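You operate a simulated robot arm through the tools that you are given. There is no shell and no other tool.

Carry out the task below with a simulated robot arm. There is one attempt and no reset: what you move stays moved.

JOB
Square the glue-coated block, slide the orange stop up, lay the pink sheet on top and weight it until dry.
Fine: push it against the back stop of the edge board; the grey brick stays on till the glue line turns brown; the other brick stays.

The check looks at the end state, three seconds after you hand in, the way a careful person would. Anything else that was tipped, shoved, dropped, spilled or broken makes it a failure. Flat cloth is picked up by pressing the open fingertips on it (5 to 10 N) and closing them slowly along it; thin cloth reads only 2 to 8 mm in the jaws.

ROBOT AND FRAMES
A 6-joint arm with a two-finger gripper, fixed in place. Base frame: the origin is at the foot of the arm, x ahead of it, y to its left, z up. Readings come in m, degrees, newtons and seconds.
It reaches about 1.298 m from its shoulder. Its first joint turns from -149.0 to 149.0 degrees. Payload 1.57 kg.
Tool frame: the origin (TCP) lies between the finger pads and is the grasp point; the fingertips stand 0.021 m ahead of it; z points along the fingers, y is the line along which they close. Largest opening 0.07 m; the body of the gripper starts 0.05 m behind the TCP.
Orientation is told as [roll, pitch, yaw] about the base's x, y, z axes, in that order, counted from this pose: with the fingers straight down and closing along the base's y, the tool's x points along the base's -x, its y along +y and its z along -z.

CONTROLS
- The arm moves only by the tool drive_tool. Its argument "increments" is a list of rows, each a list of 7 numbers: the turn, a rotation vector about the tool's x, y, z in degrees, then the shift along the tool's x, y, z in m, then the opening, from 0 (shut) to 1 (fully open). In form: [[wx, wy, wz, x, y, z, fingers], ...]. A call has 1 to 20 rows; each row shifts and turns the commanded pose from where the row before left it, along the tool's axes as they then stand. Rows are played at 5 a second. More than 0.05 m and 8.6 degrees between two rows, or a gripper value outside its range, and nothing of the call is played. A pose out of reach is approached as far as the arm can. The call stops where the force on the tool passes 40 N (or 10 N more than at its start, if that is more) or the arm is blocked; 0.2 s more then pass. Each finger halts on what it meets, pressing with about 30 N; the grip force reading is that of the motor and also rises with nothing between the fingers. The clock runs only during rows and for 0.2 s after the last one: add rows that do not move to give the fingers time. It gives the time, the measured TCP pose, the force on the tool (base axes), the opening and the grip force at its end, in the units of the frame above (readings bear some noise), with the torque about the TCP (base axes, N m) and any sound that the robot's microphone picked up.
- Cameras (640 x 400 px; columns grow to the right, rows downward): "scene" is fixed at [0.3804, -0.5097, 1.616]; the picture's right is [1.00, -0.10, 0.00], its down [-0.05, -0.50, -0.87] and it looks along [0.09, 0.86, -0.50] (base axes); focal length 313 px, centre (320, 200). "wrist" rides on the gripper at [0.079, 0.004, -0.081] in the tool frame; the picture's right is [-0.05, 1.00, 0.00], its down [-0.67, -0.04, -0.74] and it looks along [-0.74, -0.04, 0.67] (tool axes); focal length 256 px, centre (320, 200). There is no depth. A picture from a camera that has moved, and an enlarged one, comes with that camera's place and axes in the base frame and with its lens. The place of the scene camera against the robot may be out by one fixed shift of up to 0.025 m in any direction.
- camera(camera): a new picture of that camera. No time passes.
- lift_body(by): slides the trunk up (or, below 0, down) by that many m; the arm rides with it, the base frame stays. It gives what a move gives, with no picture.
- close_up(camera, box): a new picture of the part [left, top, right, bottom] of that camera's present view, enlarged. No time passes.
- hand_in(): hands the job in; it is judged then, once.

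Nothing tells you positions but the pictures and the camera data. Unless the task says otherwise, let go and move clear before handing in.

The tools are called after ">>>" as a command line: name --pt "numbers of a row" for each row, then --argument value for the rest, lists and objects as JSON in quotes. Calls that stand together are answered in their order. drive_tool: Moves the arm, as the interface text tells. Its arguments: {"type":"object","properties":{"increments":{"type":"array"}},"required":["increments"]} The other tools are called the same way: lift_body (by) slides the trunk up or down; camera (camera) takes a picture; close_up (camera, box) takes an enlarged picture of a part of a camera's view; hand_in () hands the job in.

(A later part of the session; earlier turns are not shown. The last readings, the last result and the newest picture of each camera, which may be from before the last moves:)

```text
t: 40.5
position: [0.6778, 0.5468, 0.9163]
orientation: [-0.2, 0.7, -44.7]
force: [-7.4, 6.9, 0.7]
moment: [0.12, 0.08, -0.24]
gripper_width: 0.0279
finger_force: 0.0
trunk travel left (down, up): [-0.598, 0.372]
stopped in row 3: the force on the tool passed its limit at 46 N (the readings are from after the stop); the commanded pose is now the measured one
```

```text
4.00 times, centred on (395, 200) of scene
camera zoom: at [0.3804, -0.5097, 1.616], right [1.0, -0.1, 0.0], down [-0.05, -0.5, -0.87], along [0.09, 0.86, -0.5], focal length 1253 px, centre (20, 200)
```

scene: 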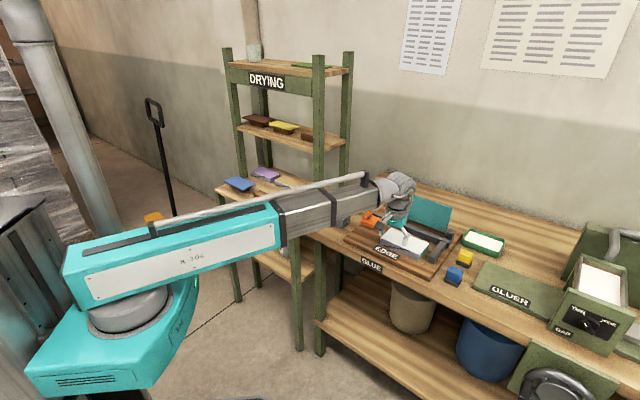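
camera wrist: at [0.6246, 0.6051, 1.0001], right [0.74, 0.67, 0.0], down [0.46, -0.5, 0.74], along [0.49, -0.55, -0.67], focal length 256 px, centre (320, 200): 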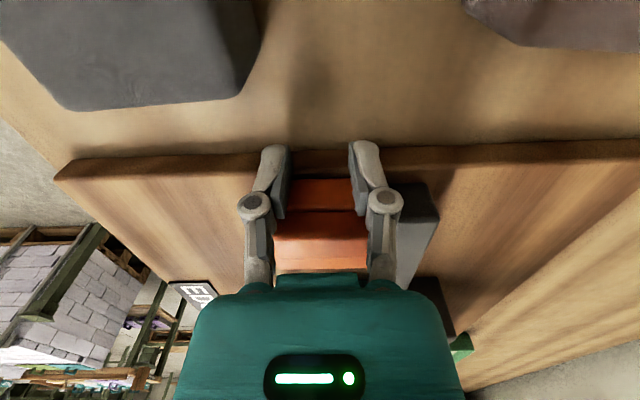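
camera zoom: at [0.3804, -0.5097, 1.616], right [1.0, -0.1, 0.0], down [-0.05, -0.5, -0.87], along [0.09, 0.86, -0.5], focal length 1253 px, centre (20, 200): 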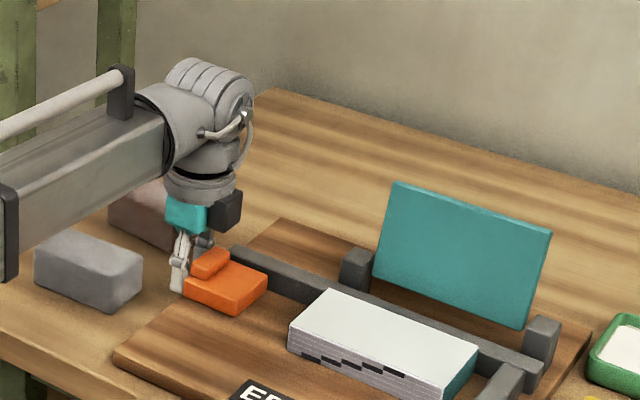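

The push met resistance with the finger front at about e=0.100. I'll zoom in to see whether it's touching the stop or the board edge.

>>> close_up --camera "wrist" --box '[220, 110, 460, 290]'

>>> close_up --camera "scene" --box '[345, 195, 405, 235]'

```text
2.22 times, centred on (340, 200) of wrist
camera zoom: at [0.6246, 0.6051, 1.0001], right [0.74, 0.67, 0.0], down [0.46, -0.5, 0.74], along [0.49, -0.55, -0.67], focal length 569 px, centre (276, 200)
```

zoom: 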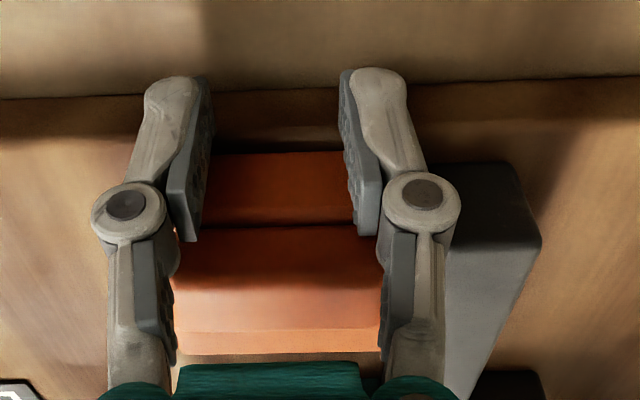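

```text
10.00 times, centred on (375, 215) of scene
camera zoom: at [0.3804, -0.5097, 1.616], right [1.0, -0.1, 0.0], down [-0.05, -0.5, -0.87], along [0.09, 0.86, -0.5], focal length 3132 px, centre (-230, 50)
```

zoom: 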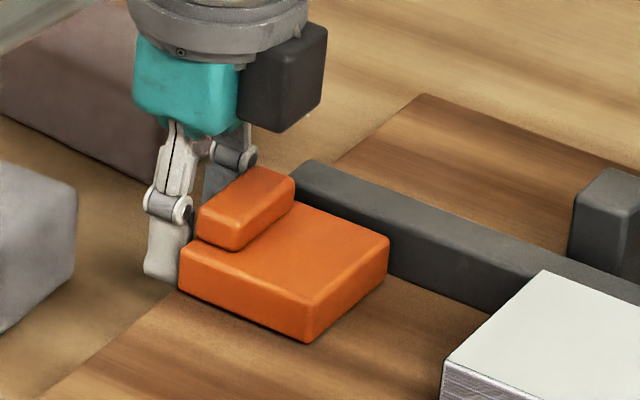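

The pictures suggest the fingertips are lower than I assumed: the board top looks nearer z≈0.904, and the finger is against the board's side edge. I'll back off slightly, raise 16 mm and try the stop again.

>>> drive_tool --pt "-0.636 -0.354 0.3 0.008 0 0 0.4" --pt "0 0 0 0 0 0 0.4"

>>> lift_body --by 0.016

>>> drive_tool --pt "0 0 0 -0.004 0 0 0.4" --pt "0 0 0 -0.004 0 0 0.4" --pt "0 0 0 -0.003 0 0 0.4" --pt "0 0 0 -0.003 0 0 0.4" --pt "0 0 0 -0.003 0 0 0.4" --pt "0 0 0 -0.003 0 0 0.4"

>>> close_up --camera "wrist" --box '[220, 110, 460, 290]'

>>> close_up --camera "scene" --box '[345, 195, 405, 235]'

```text
t: 41.1
position: [0.6737, 0.5502, 0.9163]
orientation: [0.5, 0.1, -45.1]
force: [0.0, 1.5, -0.4]
moment: [-0.01, 0.0, 0.01]
gripper_width: 0.0277
finger_force: 0.0
trunk travel left (down, up): [-0.598, 0.372]
```

```text
t: 41.7
position: [0.6745, 0.5511, 0.9329]
orientation: [0.5, 0.1, -45.0]
force: [1.1, 0.0, 0.5]
moment: [0.0, 0.01, -0.01]
gripper_width: 0.0278
finger_force: 0.1
trunk travel left (down, up): [-0.614, 0.356]
```

```text
t: 43.1
position: [0.6866, 0.5368, 0.933]
orientation: [0.5, 0.0, -45.1]
force: [-2.7, 1.9, -0.6]
moment: [0.0, 0.05, 0.11]
gripper_width: 0.0279
finger_force: 0.2
trunk travel left (down, up): [-0.614, 0.356]
```

```text
2.22 times, centred on (340, 200) of wrist
camera zoom: at [0.6323, 0.5955, 1.0153], right [0.74, 0.67, 0.01], down [0.44, -0.5, 0.74], along [0.5, -0.55, -0.67], focal length 569 px, centre (276, 200)
```

zoom: 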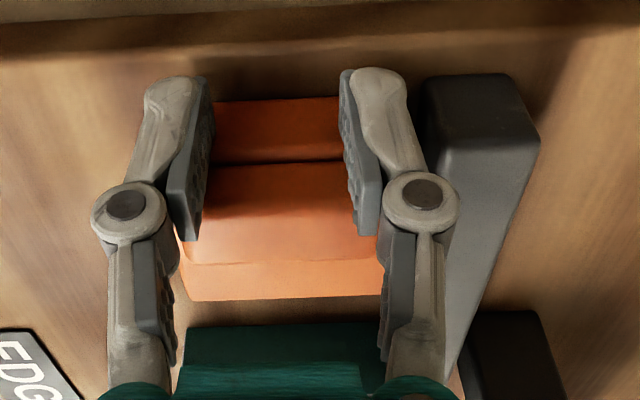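

```text
10.00 times, centred on (375, 215) of scene
camera zoom: at [0.3804, -0.5097, 1.616], right [1.0, -0.1, 0.0], down [-0.05, -0.5, -0.87], along [0.09, 0.86, -0.5], focal length 3132 px, centre (-230, 50)
```

zoom: 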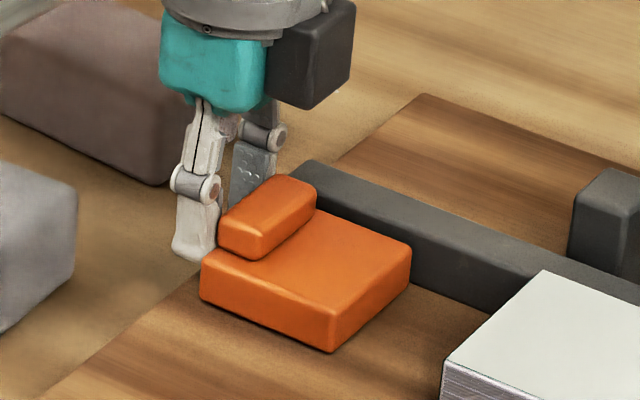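

The stop slides now at about 3 N. I'll keep pushing it toward the block.

>>> drive_tool --pt "0 0 0 -0.004 0 0 0.4" --pt "0 0 0 -0.004 0 0 0.4" --pt "0 0 0 -0.004 0 0 0.4" --pt "0 0 0 -0.004 0 0 0.4" --pt "0 0 0 -0.004 0 0 0.4" --pt "0 0 0 -0.004 0 0 0.4" --pt "0 0 0 -0.004 0 0 0.4" --pt "0 0 0 -0.004 0 0 0.4" --pt "0 0 0 -0.004 0 0 0.4" --pt "0 0 0 -0.004 0 0 0.4"

>>> camera --camera "wrist"

>>> close_up --camera "scene" --box '[350, 190, 460, 260]'

```text
t: 45.3
position: [0.7158, 0.5089, 0.9333]
orientation: [0.5, 0.1, -45.1]
force: [-3.2, 1.6, -0.5]
moment: [0.02, 0.07, 0.06]
gripper_width: 0.0269
finger_force: 0.0
trunk travel left (down, up): [-0.614, 0.356]
```

```text
taken
camera wrist: at [0.6617, 0.5667, 1.0154], right [0.74, 0.67, 0.01], down [0.44, -0.5, 0.74], along [0.5, -0.55, -0.67], focal length 256 px, centre (320, 200)
```

wrist: 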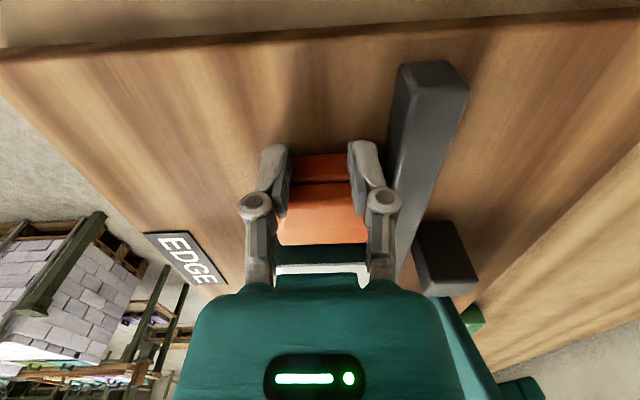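

```text
5.71 times, centred on (405, 225) of scene
camera zoom: at [0.3804, -0.5097, 1.616], right [1.0, -0.1, 0.0], down [-0.05, -0.5, -0.87], along [0.09, 0.86, -0.5], focal length 1789 px, centre (-166, 57)
```

zoom: 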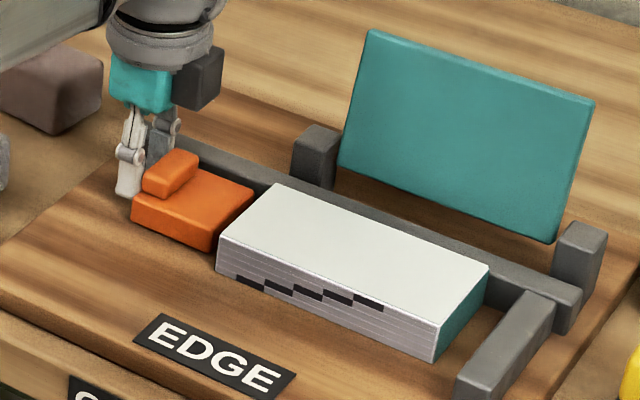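

The stop is nearly at the block. I'll continue, letting the stop carry the block to the end fence.

>>> drive_tool --pt "0 0 0 -0.003 0 0 0.4" --pt "0 0 0 -0.003 0 0 0.4" --pt "0 0 0 -0.003 0 0 0.4" --pt "0 0 0 -0.003 0 0 0.4" --pt "0 0 0 -0.003 0 0 0.4"

>>> drive_tool --pt "0 0 0 -0.003 0 0 0.4" --pt "0 0 0 -0.002 0 0 0.4" --pt "0 0 0 -0.002 0 0 0.4" --pt "0 0 0 -0.002 0 0 0.4"

>>> camera --camera "wrist"

>>> close_up --camera "scene" --box '[350, 190, 460, 260]'

```text
t: 46.5
position: [0.7274, 0.4965, 0.933]
orientation: [0.5, 0.1, -45.1]
force: [-3.8, 2.6, -0.2]
moment: [0.0, 0.03, 0.04]
gripper_width: 0.0269
finger_force: 0.0
trunk travel left (down, up): [-0.614, 0.356]
```

```text
t: 47.5
position: [0.733, 0.4902, 0.9329]
orientation: [0.5, 0.1, -45.1]
force: [-3.2, 2.8, -0.7]
moment: [0.06, 0.03, 0.07]
gripper_width: 0.0283
finger_force: 0.1
trunk travel left (down, up): [-0.614, 0.356]
```

```text
taken
camera wrist: at [0.6784, 0.5492, 1.0153], right [0.74, 0.67, 0.01], down [0.44, -0.5, 0.74], along [0.5, -0.55, -0.67], focal length 256 px, centre (320, 200)
```

wrist: 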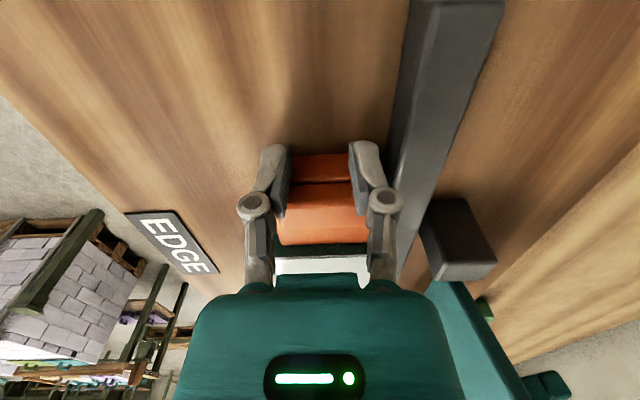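

```text
5.71 times, centred on (405, 225) of scene
camera zoom: at [0.3804, -0.5097, 1.616], right [1.0, -0.1, 0.0], down [-0.05, -0.5, -0.87], along [0.09, 0.86, -0.5], focal length 1789 px, centre (-166, 57)
```

zoom: 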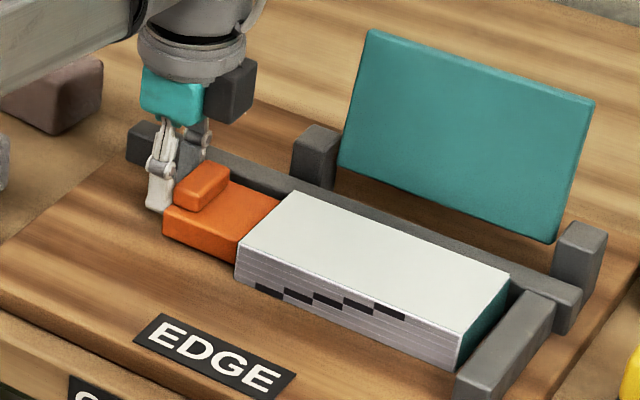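

The block is moving with the stop, and only a small gap to the end fence remains. I'll finish with small steps.

>>> drive_tool --pt "0 0 0 -0.002 0 0 0.4" --pt "0 0 0 -0.002 0 0 0.4" --pt "0 0 0 -0.002 0 0 0.4"

>>> drive_tool --pt "0 0 0 -0.002 0 0 0.4" --pt "0 0 0 -0.002 0 0 0.4"

>>> close_up --camera "scene" --box '[350, 190, 460, 260]'

```text
t: 48.3
position: [0.7364, 0.4856, 0.9331]
orientation: [0.4, 0.1, -45.1]
force: [-3.3, 3.5, -0.3]
moment: [0.01, 0.06, 0.05]
gripper_width: 0.0278
finger_force: 0.0
trunk travel left (down, up): [-0.614, 0.356]
```

```text
t: 48.9
position: [0.7397, 0.4844, 0.9326]
orientation: [0.5, 0.1, -45.1]
force: [-3.0, 2.6, -0.6]
moment: [-0.01, 0.07, 0.08]
gripper_width: 0.0271
finger_force: 0.1
trunk travel left (down, up): [-0.614, 0.356]
```

```text
5.71 times, centred on (405, 225) of scene
camera zoom: at [0.3804, -0.5097, 1.616], right [1.0, -0.1, 0.0], down [-0.05, -0.5, -0.87], along [0.09, 0.86, -0.5], focal length 1789 px, centre (-166, 57)
```

zoom: 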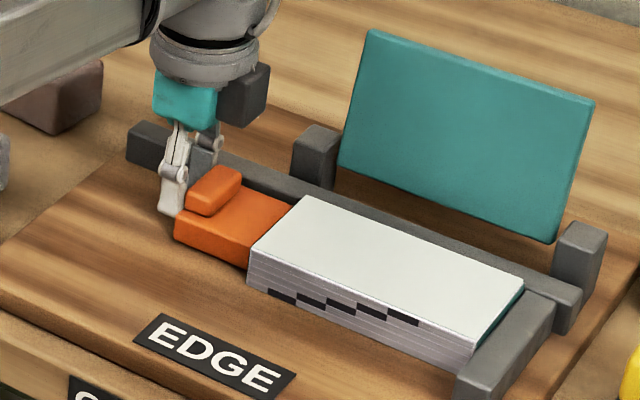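

The block is almost at the end fence, so a few more millimetres.

>>> drive_tool --pt "0 0 0 -0.002 0 0 0.4" --pt "0 0 0 -0.002 0 0 0.4"

>>> drive_tool --pt "0 0 0 -0.002 0 0 0.4" --pt "0 0 0 -0.002 0 0 0.4"

>>> close_up --camera "scene" --box '[350, 190, 460, 260]'

```text
t: 49.5
position: [0.7407, 0.484, 0.9328]
orientation: [0.4, 0.3, -45.1]
force: [-19.6, 19.7, -2.7]
moment: [0.2, 0.38, -0.11]
gripper_width: 0.0272
finger_force: 0.0
trunk travel left (down, up): [-0.614, 0.356]
```

```text
t: 50.0
position: [0.7406, 0.4842, 0.9332]
orientation: [0.4, 0.8, -44.9]
force: [-6.6, 7.1, -0.2]
moment: [0.1, 0.08, -0.18]
gripper_width: 0.0274
finger_force: 0.0
trunk travel left (down, up): [-0.614, 0.356]
stopped in row 2: the force on the tool passed its limit at 42 N (the readings are from after the stop); the commanded pose is now the measured one
```

```text
5.71 times, centred on (405, 225) of scene
camera zoom: at [0.3804, -0.5097, 1.616], right [1.0, -0.1, 0.0], down [-0.05, -0.5, -0.87], along [0.09, 0.86, -0.5], focal length 1789 px, centre (-166, 57)
```

zoom: 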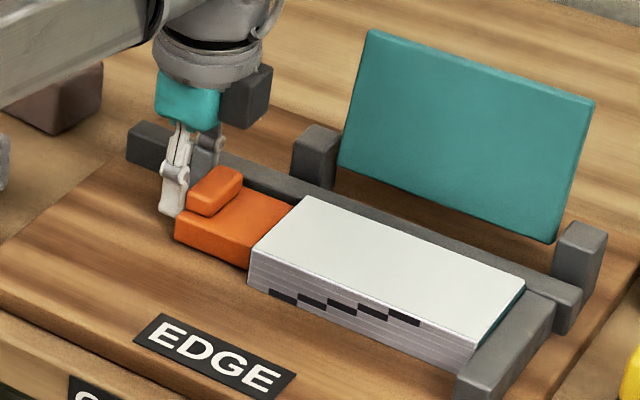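

The block, stop and end fence are jammed together at 42 N. I'll back off, raise, and check squareness from above.

>>> drive_tool --pt "-0.3 -0.85 0 0.02 0 0 0.4" --pt "0 0 0 0.03 0 0 0.4" --pt "0 0 0 0 0 0 0.4"

>>> lift_body --by 0.15

>>> drive_tool --pt "0 0 0 0 -0.02 0 1" --pt "0 0 0 0 0 0 1"

>>> close_up --camera "wrist" --box '[160, 60, 480, 260]'

>>> close_up --camera "scene" --box '[370, 200, 460, 260]'

```text
t: 50.8
position: [0.7082, 0.517, 0.9323]
orientation: [0.9, -0.1, -45.1]
force: [0.0, 1.5, -0.1]
moment: [-0.01, -0.02, 0.0]
gripper_width: 0.0281
finger_force: 0.0
trunk travel left (down, up): [-0.614, 0.356]
```

```text
t: 52.5
position: [0.7073, 0.5185, 1.0819]
orientation: [0.8, -0.1, -45.0]
force: [-0.3, -0.5, -0.5]
moment: [0.02, -0.01, -0.01]
gripper_width: 0.0278
finger_force: 0.1
trunk travel left (down, up): [-0.764, 0.206]
```

```text
t: 53.1
position: [0.6923, 0.5037, 1.0827]
orientation: [0.8, -0.1, -45.0]
force: [0.3, 0.4, -0.3]
moment: [0.03, 0.01, -0.01]
gripper_width: 0.0698
finger_force: 0.0
trunk travel left (down, up): [-0.764, 0.206]
```

```text
2.00 times, centred on (320, 160) of wrist
camera zoom: at [0.6382, 0.5623, 1.165], right [0.74, 0.67, 0.01], down [0.44, -0.5, 0.75], along [0.51, -0.55, -0.67], focal length 512 px, centre (320, 280)
```

zoom: 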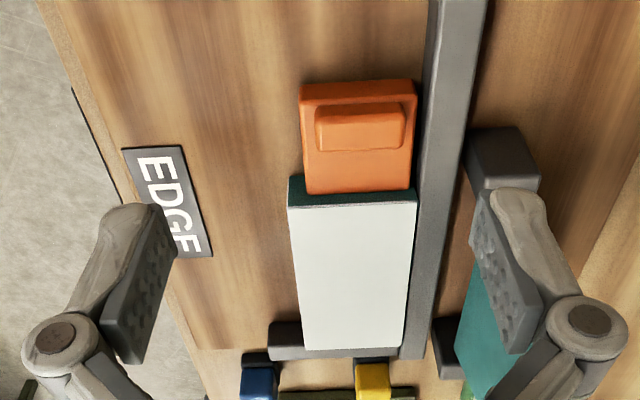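

```text
6.67 times, centred on (415, 230) of scene
camera zoom: at [0.3804, -0.5097, 1.616], right [1.0, -0.1, 0.0], down [-0.05, -0.5, -0.87], along [0.09, 0.86, -0.5], focal length 2088 px, centre (-313, 0)
```

zoom: 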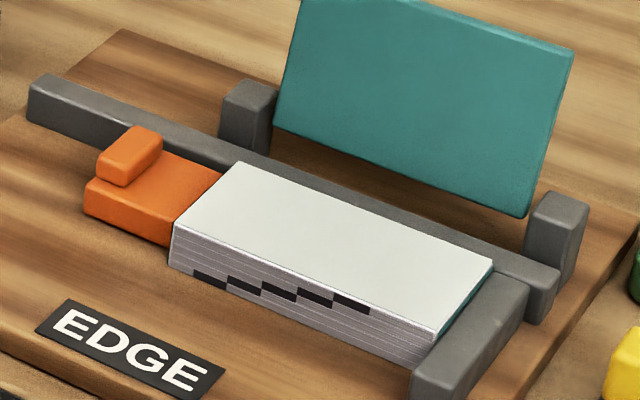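

The block is flush with both fences and the stop is snug. Next I'll go to the rack for the pink sheet, retreating first and travelling high.

>>> drive_tool --pt "0.8 0.1 0 0 -0.04 0 1" --pt "0 0 0 0 -0.045 0 1" --pt "0 0 0 0 -0.045 0 1" --pt "0 0 0 0.045 0 0 1" --pt "0 0 0 0.045 0 0 1" --pt "0 0 0 0.045 0 0 1" --pt "0 0 0 0.045 0 0 1" --pt "0 0 0 0.045 0 0 1" --pt "0 0 0 0.045 0 0 1" --pt "0 0 0 0.04 0 0 1" --pt "0 0 0 0 0 0 1"

>>> camera --camera "wrist"

>>> camera --camera "scene"

```text
t: 55.5
position: [0.3853, 0.6293, 1.084]
orientation: [0.0, 0.0, -45.0]
force: [-0.3, 0.7, 0.1]
moment: [0.05, 0.01, -0.05]
gripper_width: 0.0703
finger_force: 0.0
out of reach, approached as far as the arm can: row 2, 4
trunk travel left (down, up): [-0.764, 0.206]
```

```text
taken
camera wrist: at [0.331, 0.6895, 1.1651], right [0.74, 0.67, 0.0], down [0.45, -0.5, 0.75], along [0.5, -0.55, -0.67], focal length 256 px, centre (320, 200)
```

wrist: 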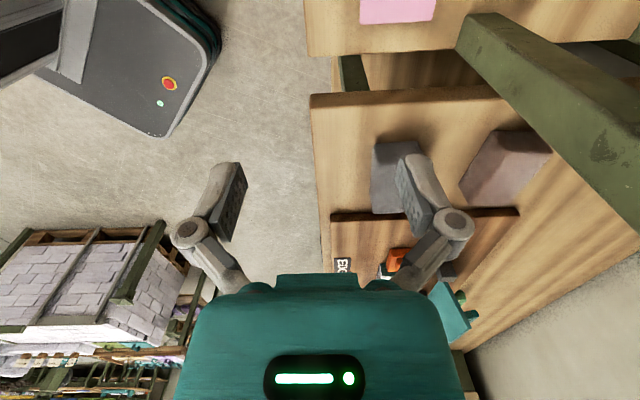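

```text
taken
```

scene: 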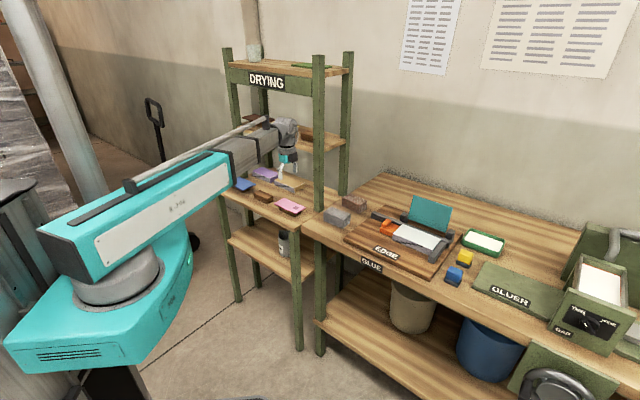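

The sheet is just at the picture's edge. I'll move further along so it comes into view for measurement.

>>> drive_tool --pt "0 0 0 0.045 0 0 1" --pt "0 0 0 0.045 0 0 1" --pt "0 0 0 0.045 0 0 1" --pt "0 0 0 0.035 0 0 1" --pt "0 0 0 0 0 0 1"

>>> close_up --camera "wrist" --box '[240, 20, 500, 190]'

>>> lift_body --by -0.06

>>> close_up --camera "wrist" --box '[240, 20, 500, 190]'

>>> camera --camera "wrist"

```text
t: 56.7
position: [0.2625, 0.7502, 1.0825]
orientation: [0.0, 0.1, -45.0]
force: [0.3, 0.3, -0.2]
moment: [0.04, 0.0, 0.04]
gripper_width: 0.0701
finger_force: 0.0
out of reach, approached as far as the arm can: row 4
trunk travel left (down, up): [-0.764, 0.206]
```

```text
2.35 times, centred on (370, 105) of wrist
camera zoom: at [0.209, 0.8093, 1.1651], right [0.74, 0.67, 0.0], down [0.45, -0.5, 0.75], along [0.5, -0.55, -0.67], focal length 602 px, centre (202, 424)
```

zoom: 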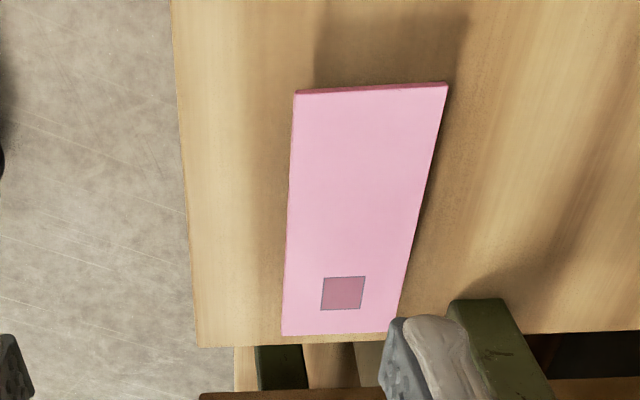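

```text
t: 57.7
position: [0.2626, 0.7492, 1.0226]
orientation: [-0.1, 0.0, -45.1]
force: [0.4, 0.2, -0.1]
moment: [-0.02, 0.02, -0.04]
gripper_width: 0.0697
finger_force: 0.1
trunk travel left (down, up): [-0.704, 0.266]
```

```text
2.35 times, centred on (370, 105) of wrist
camera zoom: at [0.2093, 0.809, 1.1052], right [0.74, 0.67, 0.0], down [0.45, -0.5, 0.75], along [0.5, -0.55, -0.67], focal length 602 px, centre (202, 424)
```

zoom: 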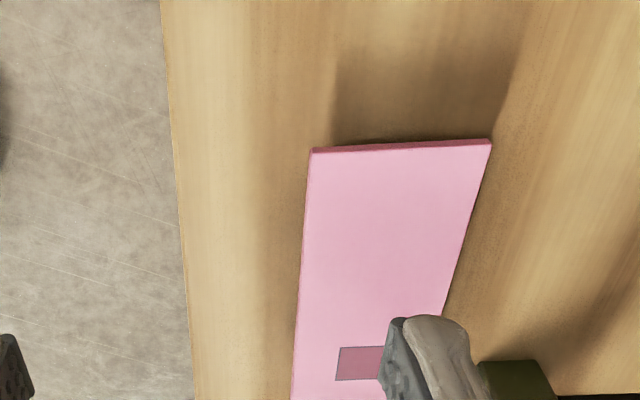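

```text
taken
camera wrist: at [0.2093, 0.809, 1.1052], right [0.74, 0.67, 0.0], down [0.45, -0.5, 0.75], along [0.5, -0.55, -0.67], focal length 256 px, centre (320, 200)
```

wrist: 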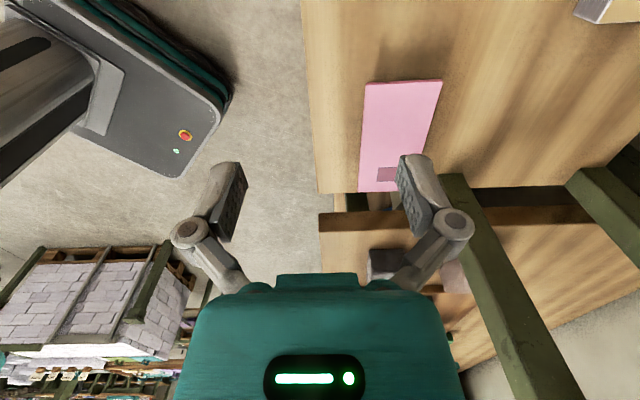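

The sheet top is at about z≈0.88, with its centre near e=-0.255, n=0.789 and a width of 0.066, just inside the 0.07 opening. The rack's upper shelf overhangs close to where the wrist must go, so I'll check that clearance.

>>> close_up --camera "scene" --box '[210, 90, 370, 190]'

>>> close_up --camera "wrist" --box '[400, 120, 640, 400]'

```text
4.00 times, centred on (290, 140) of scene
camera zoom: at [0.3804, -0.5097, 1.616], right [1.0, -0.1, 0.0], down [-0.05, -0.5, -0.87], along [0.09, 0.86, -0.5], focal length 1253 px, centre (440, 440)
```

zoom: 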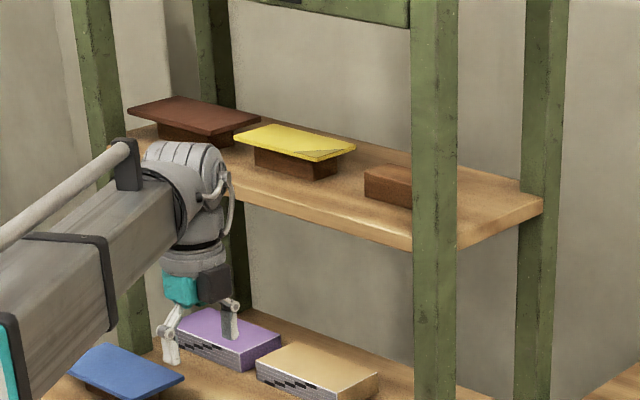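

```text
1.43 times, centred on (520, 260) of wrist
camera zoom: at [0.2093, 0.809, 1.1052], right [0.74, 0.67, 0.0], down [0.45, -0.5, 0.75], along [0.5, -0.55, -0.67], focal length 366 px, centre (34, 114)
```

zoom: 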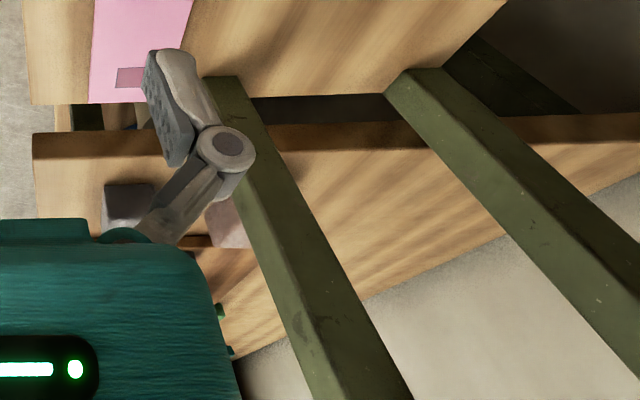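

The post face is at n≈0.87, which leaves about 2.5 cm for the wrist. I'll move over the sheet centre, still high, and compare finger and sheet edges.

>>> drive_tool --pt "0 0 0 -0.03 0.02 0 1" --pt "0 0 0 -0.03 0.02 0 1" --pt "0 0 0 -0.029 0.02 0 1" --pt "0 0 0 0 0.0135 0 1" --pt "0 0 0 0 0 0 1"

>>> camera --camera "wrist"

>>> close_up --camera "scene" --box '[210, 90, 370, 190]'

```text
t: 58.9
position: [0.38, 0.7395, 1.0219]
orientation: [0.1, 0.0, -45.0]
force: [1.0, -0.2, 0.1]
moment: [0.01, 0.0, 0.0]
gripper_width: 0.0698
finger_force: 0.0
trunk travel left (down, up): [-0.704, 0.266]
```

```text
taken
camera wrist: at [0.3258, 0.7984, 1.1051], right [0.74, 0.67, 0.0], down [0.45, -0.5, 0.75], along [0.5, -0.55, -0.67], focal length 256 px, centre (320, 200)
```

wrist: 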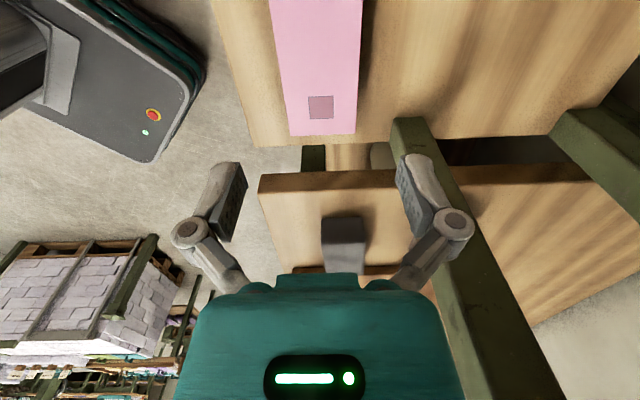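

```text
4.00 times, centred on (290, 140) of scene
camera zoom: at [0.3804, -0.5097, 1.616], right [1.0, -0.1, 0.0], down [-0.05, -0.5, -0.87], along [0.09, 0.86, -0.5], focal length 1253 px, centre (440, 440)
```

zoom: 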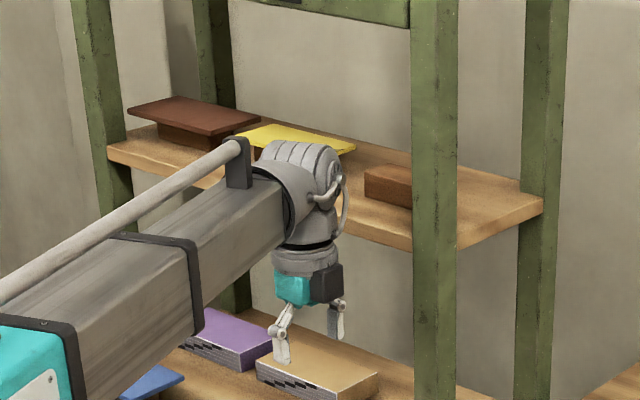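

The sheet is centred between the fingers. I'll lower in stages and watch the wrist's clearance to the upper shelf.

>>> lift_body --by -0.06

>>> camera --camera "wrist"

>>> close_up --camera "scene" --box '[230, 110, 350, 220]'

```text
t: 59.9
position: [0.3793, 0.7398, 0.9631]
orientation: [-0.1, 0.1, -45.0]
force: [0.1, 0.2, 1.0]
moment: [-0.01, 0.02, -0.02]
gripper_width: 0.0701
finger_force: 0.1
trunk travel left (down, up): [-0.644, 0.326]
```

```text
taken
camera wrist: at [0.3257, 0.7984, 1.0452], right [0.74, 0.67, 0.0], down [0.45, -0.5, 0.75], along [0.5, -0.55, -0.67], focal length 256 px, centre (320, 200)
```

wrist: 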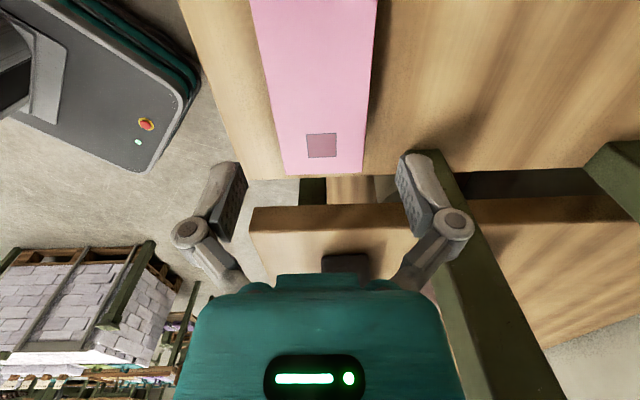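

```text
3.64 times, centred on (290, 165) of scene
camera zoom: at [0.3804, -0.5097, 1.616], right [1.0, -0.1, 0.0], down [-0.05, -0.5, -0.87], along [0.09, 0.86, -0.5], focal length 1139 px, centre (429, 327)
```

zoom: 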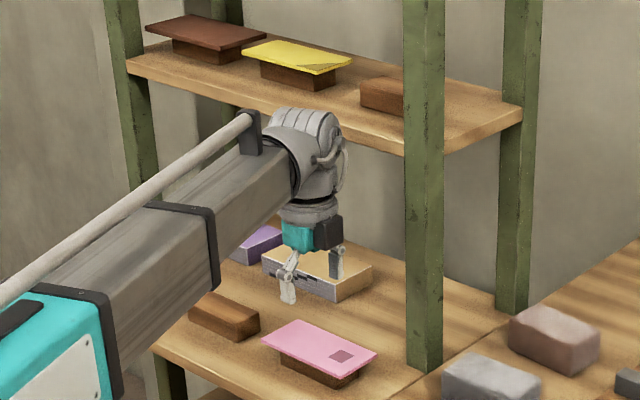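

I'll zoom in to measure the sheet edges better.

>>> close_up --camera "wrist" --box '[230, 60, 420, 180]'

```text
3.33 times, centred on (325, 120) of wrist
camera zoom: at [0.3257, 0.7984, 1.0452], right [0.74, 0.67, 0.0], down [0.45, -0.5, 0.75], along [0.5, -0.55, -0.67], focal length 853 px, centre (303, 467)
```

zoom: 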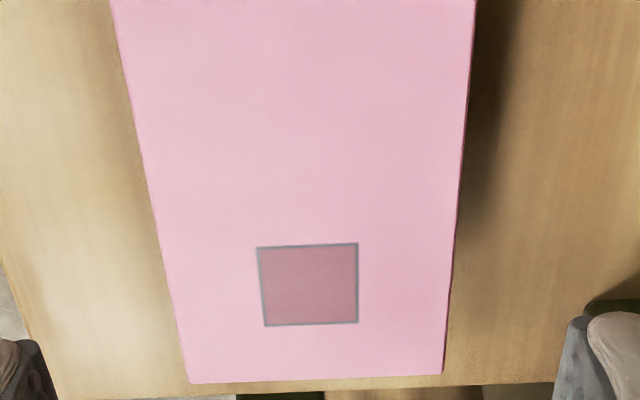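

The sheet is centred within about 1 mm of the TCP. I'll lower another 3 cm and re-check.

>>> lift_body --by -0.03

>>> close_up --camera "wrist" --box '[190, 100, 450, 260]'

>>> close_up --camera "scene" --box '[230, 110, 350, 220]'

```text
t: 60.7
position: [0.3784, 0.7383, 0.9327]
orientation: [0.0, 0.0, -44.9]
force: [-0.7, 1.2, -0.1]
moment: [0.02, -0.02, 0.03]
gripper_width: 0.07
finger_force: 0.1
trunk travel left (down, up): [-0.614, 0.356]
```

```text
2.46 times, centred on (320, 180) of wrist
camera zoom: at [0.3257, 0.7983, 1.0151], right [0.74, 0.67, 0.0], down [0.45, -0.5, 0.75], along [0.5, -0.55, -0.67], focal length 630 px, centre (320, 249)
```

zoom: 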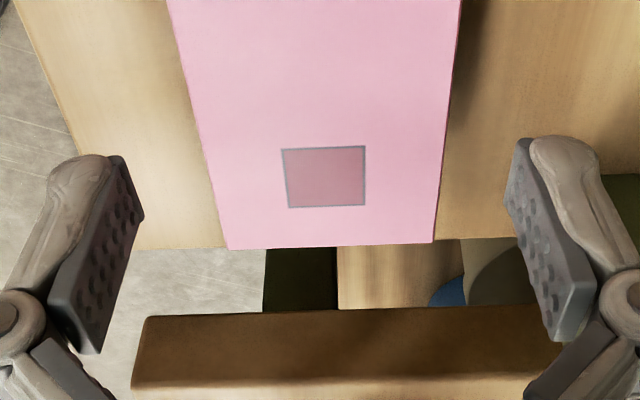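

```text
3.64 times, centred on (290, 165) of scene
camera zoom: at [0.3804, -0.5097, 1.616], right [1.0, -0.1, 0.0], down [-0.05, -0.5, -0.87], along [0.09, 0.86, -0.5], focal length 1139 px, centre (429, 327)
```

zoom: 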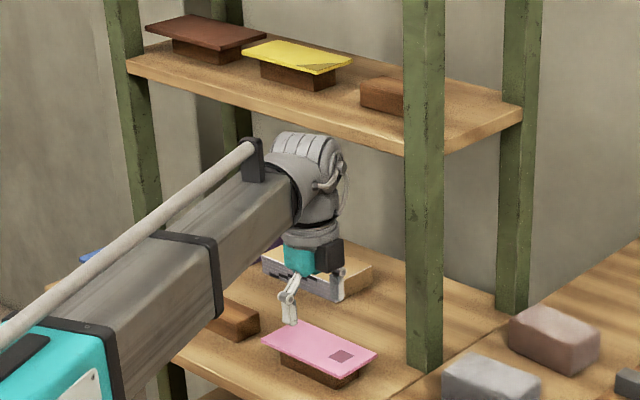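

The sheet's top is at z≈0.878 and it's about 0.067 wide, so only ~1.5 mm spare per side. I'll lower close to it and compare against the fingertips directly.

>>> lift_body --by -0.025

>>> close_up --camera "wrist" --box '[190, 100, 450, 260]'

>>> close_up --camera "scene" --box '[250, 170, 330, 220]'

```text
t: 61.4
position: [0.3785, 0.7395, 0.9075]
orientation: [0.0, 0.0, -45.0]
force: [0.0, 0.4, 0.7]
moment: [0.02, -0.02, 0.02]
gripper_width: 0.07
finger_force: 0.0
trunk travel left (down, up): [-0.589, 0.381]
```

```text
2.46 times, centred on (320, 180) of wrist
camera zoom: at [0.3257, 0.7983, 0.9901], right [0.74, 0.67, 0.0], down [0.45, -0.5, 0.75], along [0.5, -0.55, -0.67], focal length 630 px, centre (320, 249)
```

zoom: 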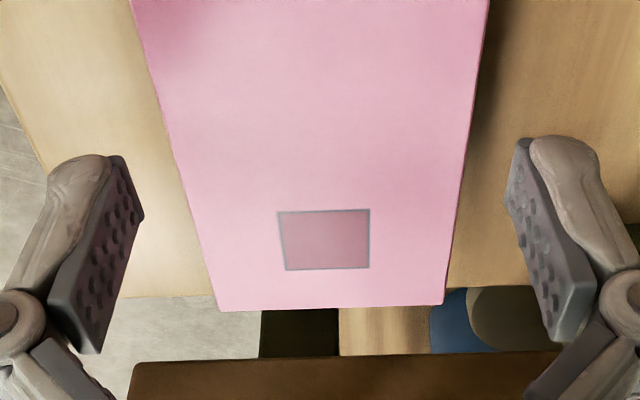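

```text
8.00 times, centred on (290, 195) of scene
camera zoom: at [0.3804, -0.5097, 1.616], right [1.0, -0.1, 0.0], down [-0.05, -0.5, -0.87], along [0.09, 0.86, -0.5], focal length 2505 px, centre (560, 240)
```

zoom: 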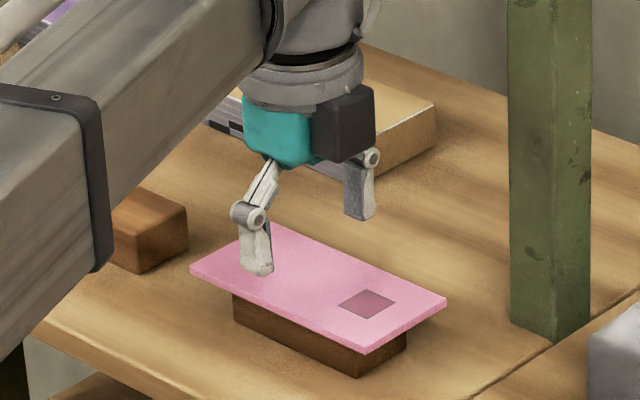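

The picture geometry shows the fingertips sit higher when the jaws are wide open (linkage fingers), so the tips are now about 25 mm above the sheet. I'll centre by 0.7 mm and lower carefully to straddle it.

>>> drive_tool --pt "0 0 0 0 -0.0007 0 1" --pt "0 0 0 0 0 0 1"

>>> lift_body --by -0.018

>>> close_up --camera "wrist" --box '[190, 100, 450, 260]'

>>> close_up --camera "scene" --box '[250, 170, 330, 220]'

```text
t: 62.0
position: [0.3773, 0.7392, 0.9088]
orientation: [0.0, 0.0, -45.0]
force: [0.3, 0.5, 2.0]
moment: [0.02, 0.01, -0.03]
gripper_width: 0.0701
finger_force: 0.0
trunk travel left (down, up): [-0.589, 0.381]
```

```text
t: 62.6
position: [0.3781, 0.7385, 0.8881]
orientation: [-0.1, 0.0, -45.0]
force: [0.0, 0.3, 0.2]
moment: [0.02, 0.03, 0.04]
gripper_width: 0.0698
finger_force: 0.0
trunk travel left (down, up): [-0.571, 0.399]
```

```text
2.46 times, centred on (320, 180) of wrist
camera zoom: at [0.3249, 0.7977, 0.9721], right [0.74, 0.67, 0.0], down [0.45, -0.5, 0.75], along [0.5, -0.55, -0.67], focal length 630 px, centre (320, 249)
```

zoom: 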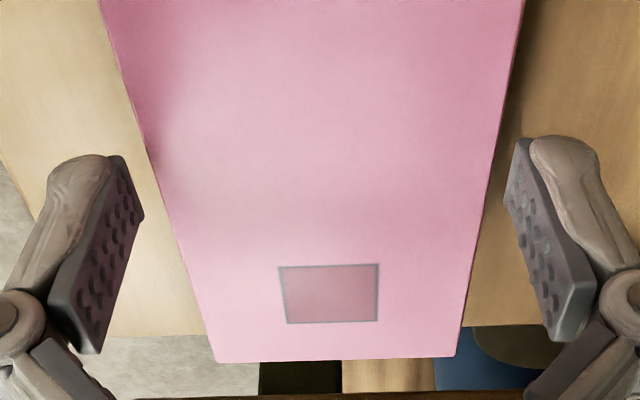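

```text
8.00 times, centred on (290, 195) of scene
camera zoom: at [0.3804, -0.5097, 1.616], right [1.0, -0.1, 0.0], down [-0.05, -0.5, -0.87], along [0.09, 0.86, -0.5], focal length 2505 px, centre (560, 240)
```

zoom: 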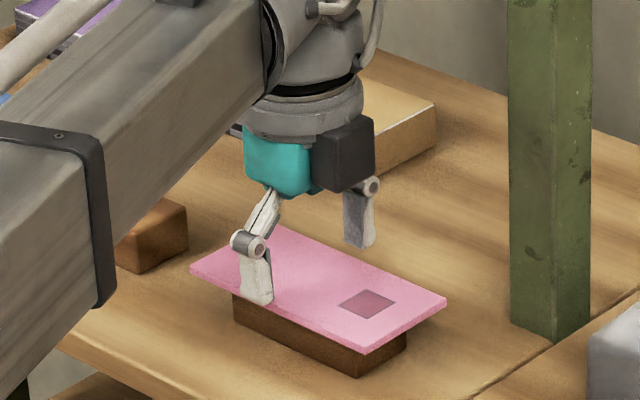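

Pads and sheet edges line up with small, nearly even margins. I'll lower in small steps, watching for any contact.

>>> drive_tool --pt "0 0 0 0 -0.0005 0 1" --pt "0 0 0 0 0 0 1"

>>> lift_body --by -0.006

>>> lift_body --by -0.003

>>> close_up --camera "wrist" --box '[190, 100, 450, 260]'

>>> close_up --camera "scene" --box '[250, 170, 330, 220]'

```text
t: 63.2
position: [0.378, 0.7373, 0.8898]
orientation: [0.0, 0.0, -45.0]
force: [-0.4, 0.4, -0.3]
moment: [0.01, 0.01, -0.03]
gripper_width: 0.0703
finger_force: 0.0
trunk travel left (down, up): [-0.571, 0.399]
```

```text
t: 63.8
position: [0.3789, 0.7369, 0.8834]
orientation: [0.0, -0.1, -44.9]
force: [0.2, -0.1, 0.4]
moment: [0.02, 0.04, 0.0]
gripper_width: 0.0696
finger_force: 0.0
trunk travel left (down, up): [-0.565, 0.405]
```

```text
t: 64.3
position: [0.3787, 0.7377, 0.8814]
orientation: [0.0, 0.0, -45.1]
force: [0.3, -0.2, 0.2]
moment: [0.0, -0.05, 0.01]
gripper_width: 0.0701
finger_force: 0.1
trunk travel left (down, up): [-0.562, 0.408]
```

```text
2.46 times, centred on (320, 180) of wrist
camera zoom: at [0.3243, 0.7967, 0.9631], right [0.74, 0.67, 0.0], down [0.45, -0.5, 0.75], along [0.5, -0.55, -0.67], focal length 630 px, centre (320, 249)
```

zoom: 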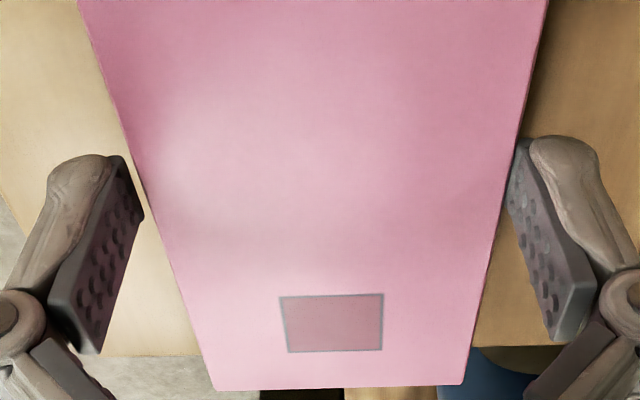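

```text
8.00 times, centred on (290, 195) of scene
camera zoom: at [0.3804, -0.5097, 1.616], right [1.0, -0.1, 0.0], down [-0.05, -0.5, -0.87], along [0.09, 0.86, -0.5], focal length 2505 px, centre (560, 240)
```

zoom: 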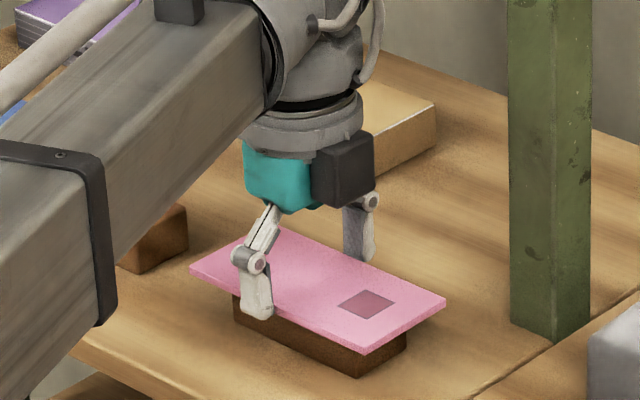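

The tips are level with the sheet and still free of contact. I'll lower 3 mm at a time.

>>> drive_tool --pt "0 0 0 0 0.0004 0 1" --pt "0 0 0 0 0 0 1"

>>> lift_body --by -0.003

>>> lift_body --by -0.003

>>> close_up --camera "wrist" --box '[190, 100, 450, 260]'

>>> close_up --camera "scene" --box '[260, 180, 320, 220]'

```text
t: 64.9
position: [0.3785, 0.7382, 0.8811]
orientation: [0.0, 0.1, -45.0]
force: [0.3, 0.0, 0.7]
moment: [-0.01, 0.02, -0.03]
gripper_width: 0.0699
finger_force: 0.0
trunk travel left (down, up): [-0.562, 0.408]
```

```text
t: 65.4
position: [0.3779, 0.7378, 0.8772]
orientation: [-0.1, 0.1, -45.0]
force: [-0.3, -0.2, -0.2]
moment: [0.04, 0.0, -0.03]
gripper_width: 0.0702
finger_force: 0.1
trunk travel left (down, up): [-0.559, 0.411]
```

```text
t: 66.0
position: [0.378, 0.7389, 0.8745]
orientation: [0.0, 0.0, -45.1]
force: [0.6, -1.0, -0.1]
moment: [-0.03, -0.01, 0.0]
gripper_width: 0.0699
finger_force: 0.0
trunk travel left (down, up): [-0.556, 0.414]
```

```text
2.46 times, centred on (320, 180) of wrist
camera zoom: at [0.3245, 0.7976, 0.9571], right [0.74, 0.67, 0.0], down [0.45, -0.5, 0.75], along [0.5, -0.55, -0.67], focal length 630 px, centre (320, 249)
```

zoom: 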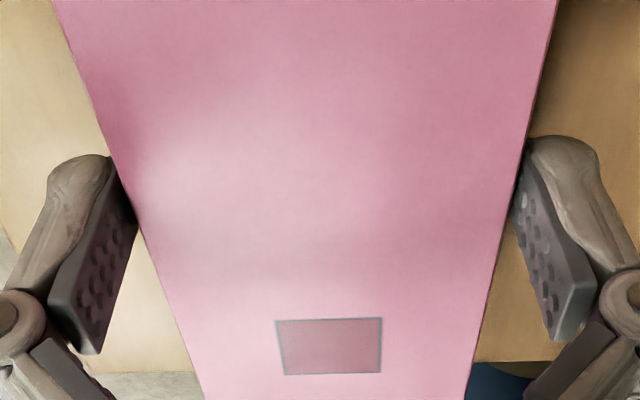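

```text
10.00 times, centred on (290, 200) of scene
camera zoom: at [0.3804, -0.5097, 1.616], right [1.0, -0.1, 0.0], down [-0.05, -0.5, -0.87], along [0.09, 0.86, -0.5], focal length 3132 px, centre (620, 200)
```

zoom: 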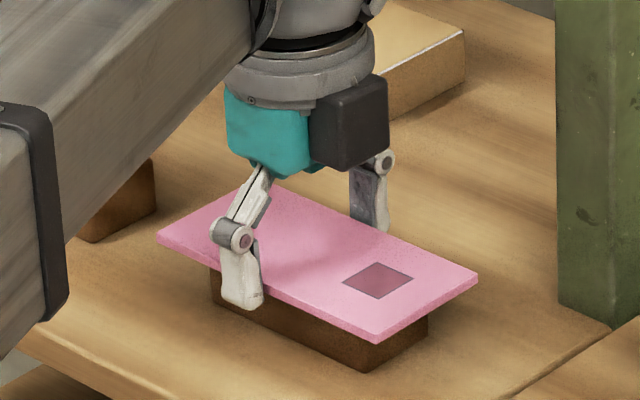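

The fingers straddle the sheet with the tips just below its edges and no contact. I'll raise 2 mm so the tips protrude less, then close gently.

>>> lift_body --by 0.002

>>> drive_tool --pt "0 0 0 0 0 0 0.95" --pt "0 0 0 0 0 0 0.92" --pt "0 0 0 0 0 0 0.9" --pt "0 0 0 0 0 0 0.9"

>>> close_up --camera "wrist" --box '[190, 100, 450, 260]'

>>> close_up --camera "scene" --box '[260, 180, 320, 220]'

```text
t: 66.5
position: [0.3778, 0.7378, 0.8775]
orientation: [0.0, 0.0, -45.0]
force: [-0.1, 0.3, -0.4]
moment: [0.02, 0.05, 0.06]
gripper_width: 0.0702
finger_force: 0.0
trunk travel left (down, up): [-0.558, 0.412]
```

```text
t: 67.5
position: [0.378, 0.7386, 0.8782]
orientation: [0.0, 0.0, -44.9]
force: [0.0, 1.3, 7.8]
moment: [-0.11, 0.06, 0.01]
gripper_width: 0.0665
finger_force: 29.6
trunk travel left (down, up): [-0.558, 0.412]
```

```text
2.46 times, centred on (320, 180) of wrist
camera zoom: at [0.3243, 0.7973, 0.9595], right [0.74, 0.67, 0.0], down [0.45, -0.5, 0.75], along [0.5, -0.55, -0.67], focal length 630 px, centre (320, 249)
```

zoom: 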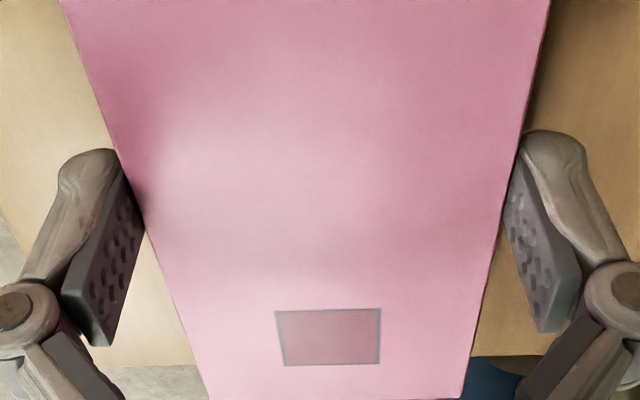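

```text
10.00 times, centred on (290, 200) of scene
camera zoom: at [0.3804, -0.5097, 1.616], right [1.0, -0.1, 0.0], down [-0.05, -0.5, -0.87], along [0.09, 0.86, -0.5], focal length 3132 px, centre (620, 200)
```

zoom: 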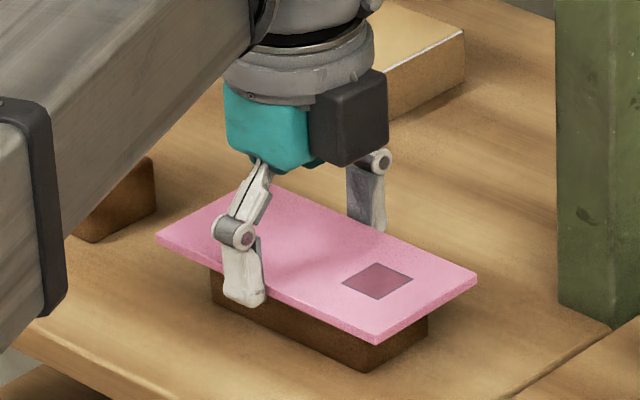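

The sheet is gripped: width reads 0.0665 with a 29.6 N grip. I'll lift a little and check that it comes up level and leaves the spacer behind.

>>> lift_body --by 0.02

>>> close_up --camera "scene" --box '[250, 170, 330, 220]'

>>> camera --camera "wrist"

```text
t: 68.2
position: [0.3779, 0.7388, 0.8975]
orientation: [0.0, 0.1, -45.0]
force: [-0.1, -0.3, 0.4]
moment: [-0.01, 0.03, 0.02]
gripper_width: 0.0669
finger_force: 29.7
trunk travel left (down, up): [-0.578, 0.392]
```

```text
8.00 times, centred on (290, 195) of scene
camera zoom: at [0.3804, -0.5097, 1.616], right [1.0, -0.1, 0.0], down [-0.05, -0.5, -0.87], along [0.09, 0.86, -0.5], focal length 2505 px, centre (560, 240)
```

zoom: 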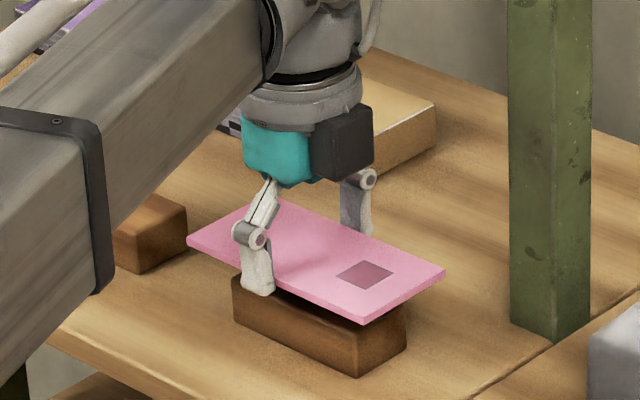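

```text
taken
camera wrist: at [0.3245, 0.7977, 0.979], right [0.74, 0.67, 0.0], down [0.45, -0.5, 0.75], along [0.5, -0.55, -0.67], focal length 256 px, centre (320, 200)
```

wrist: 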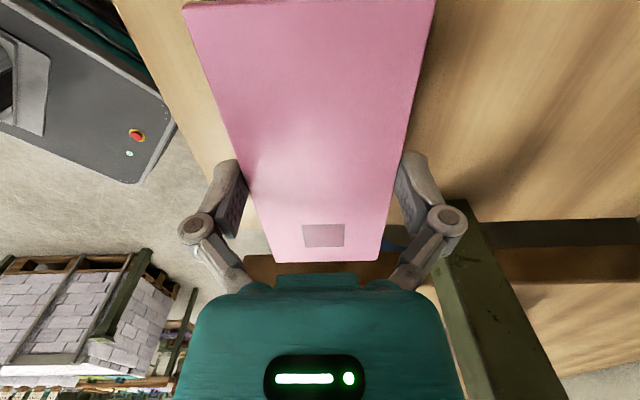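

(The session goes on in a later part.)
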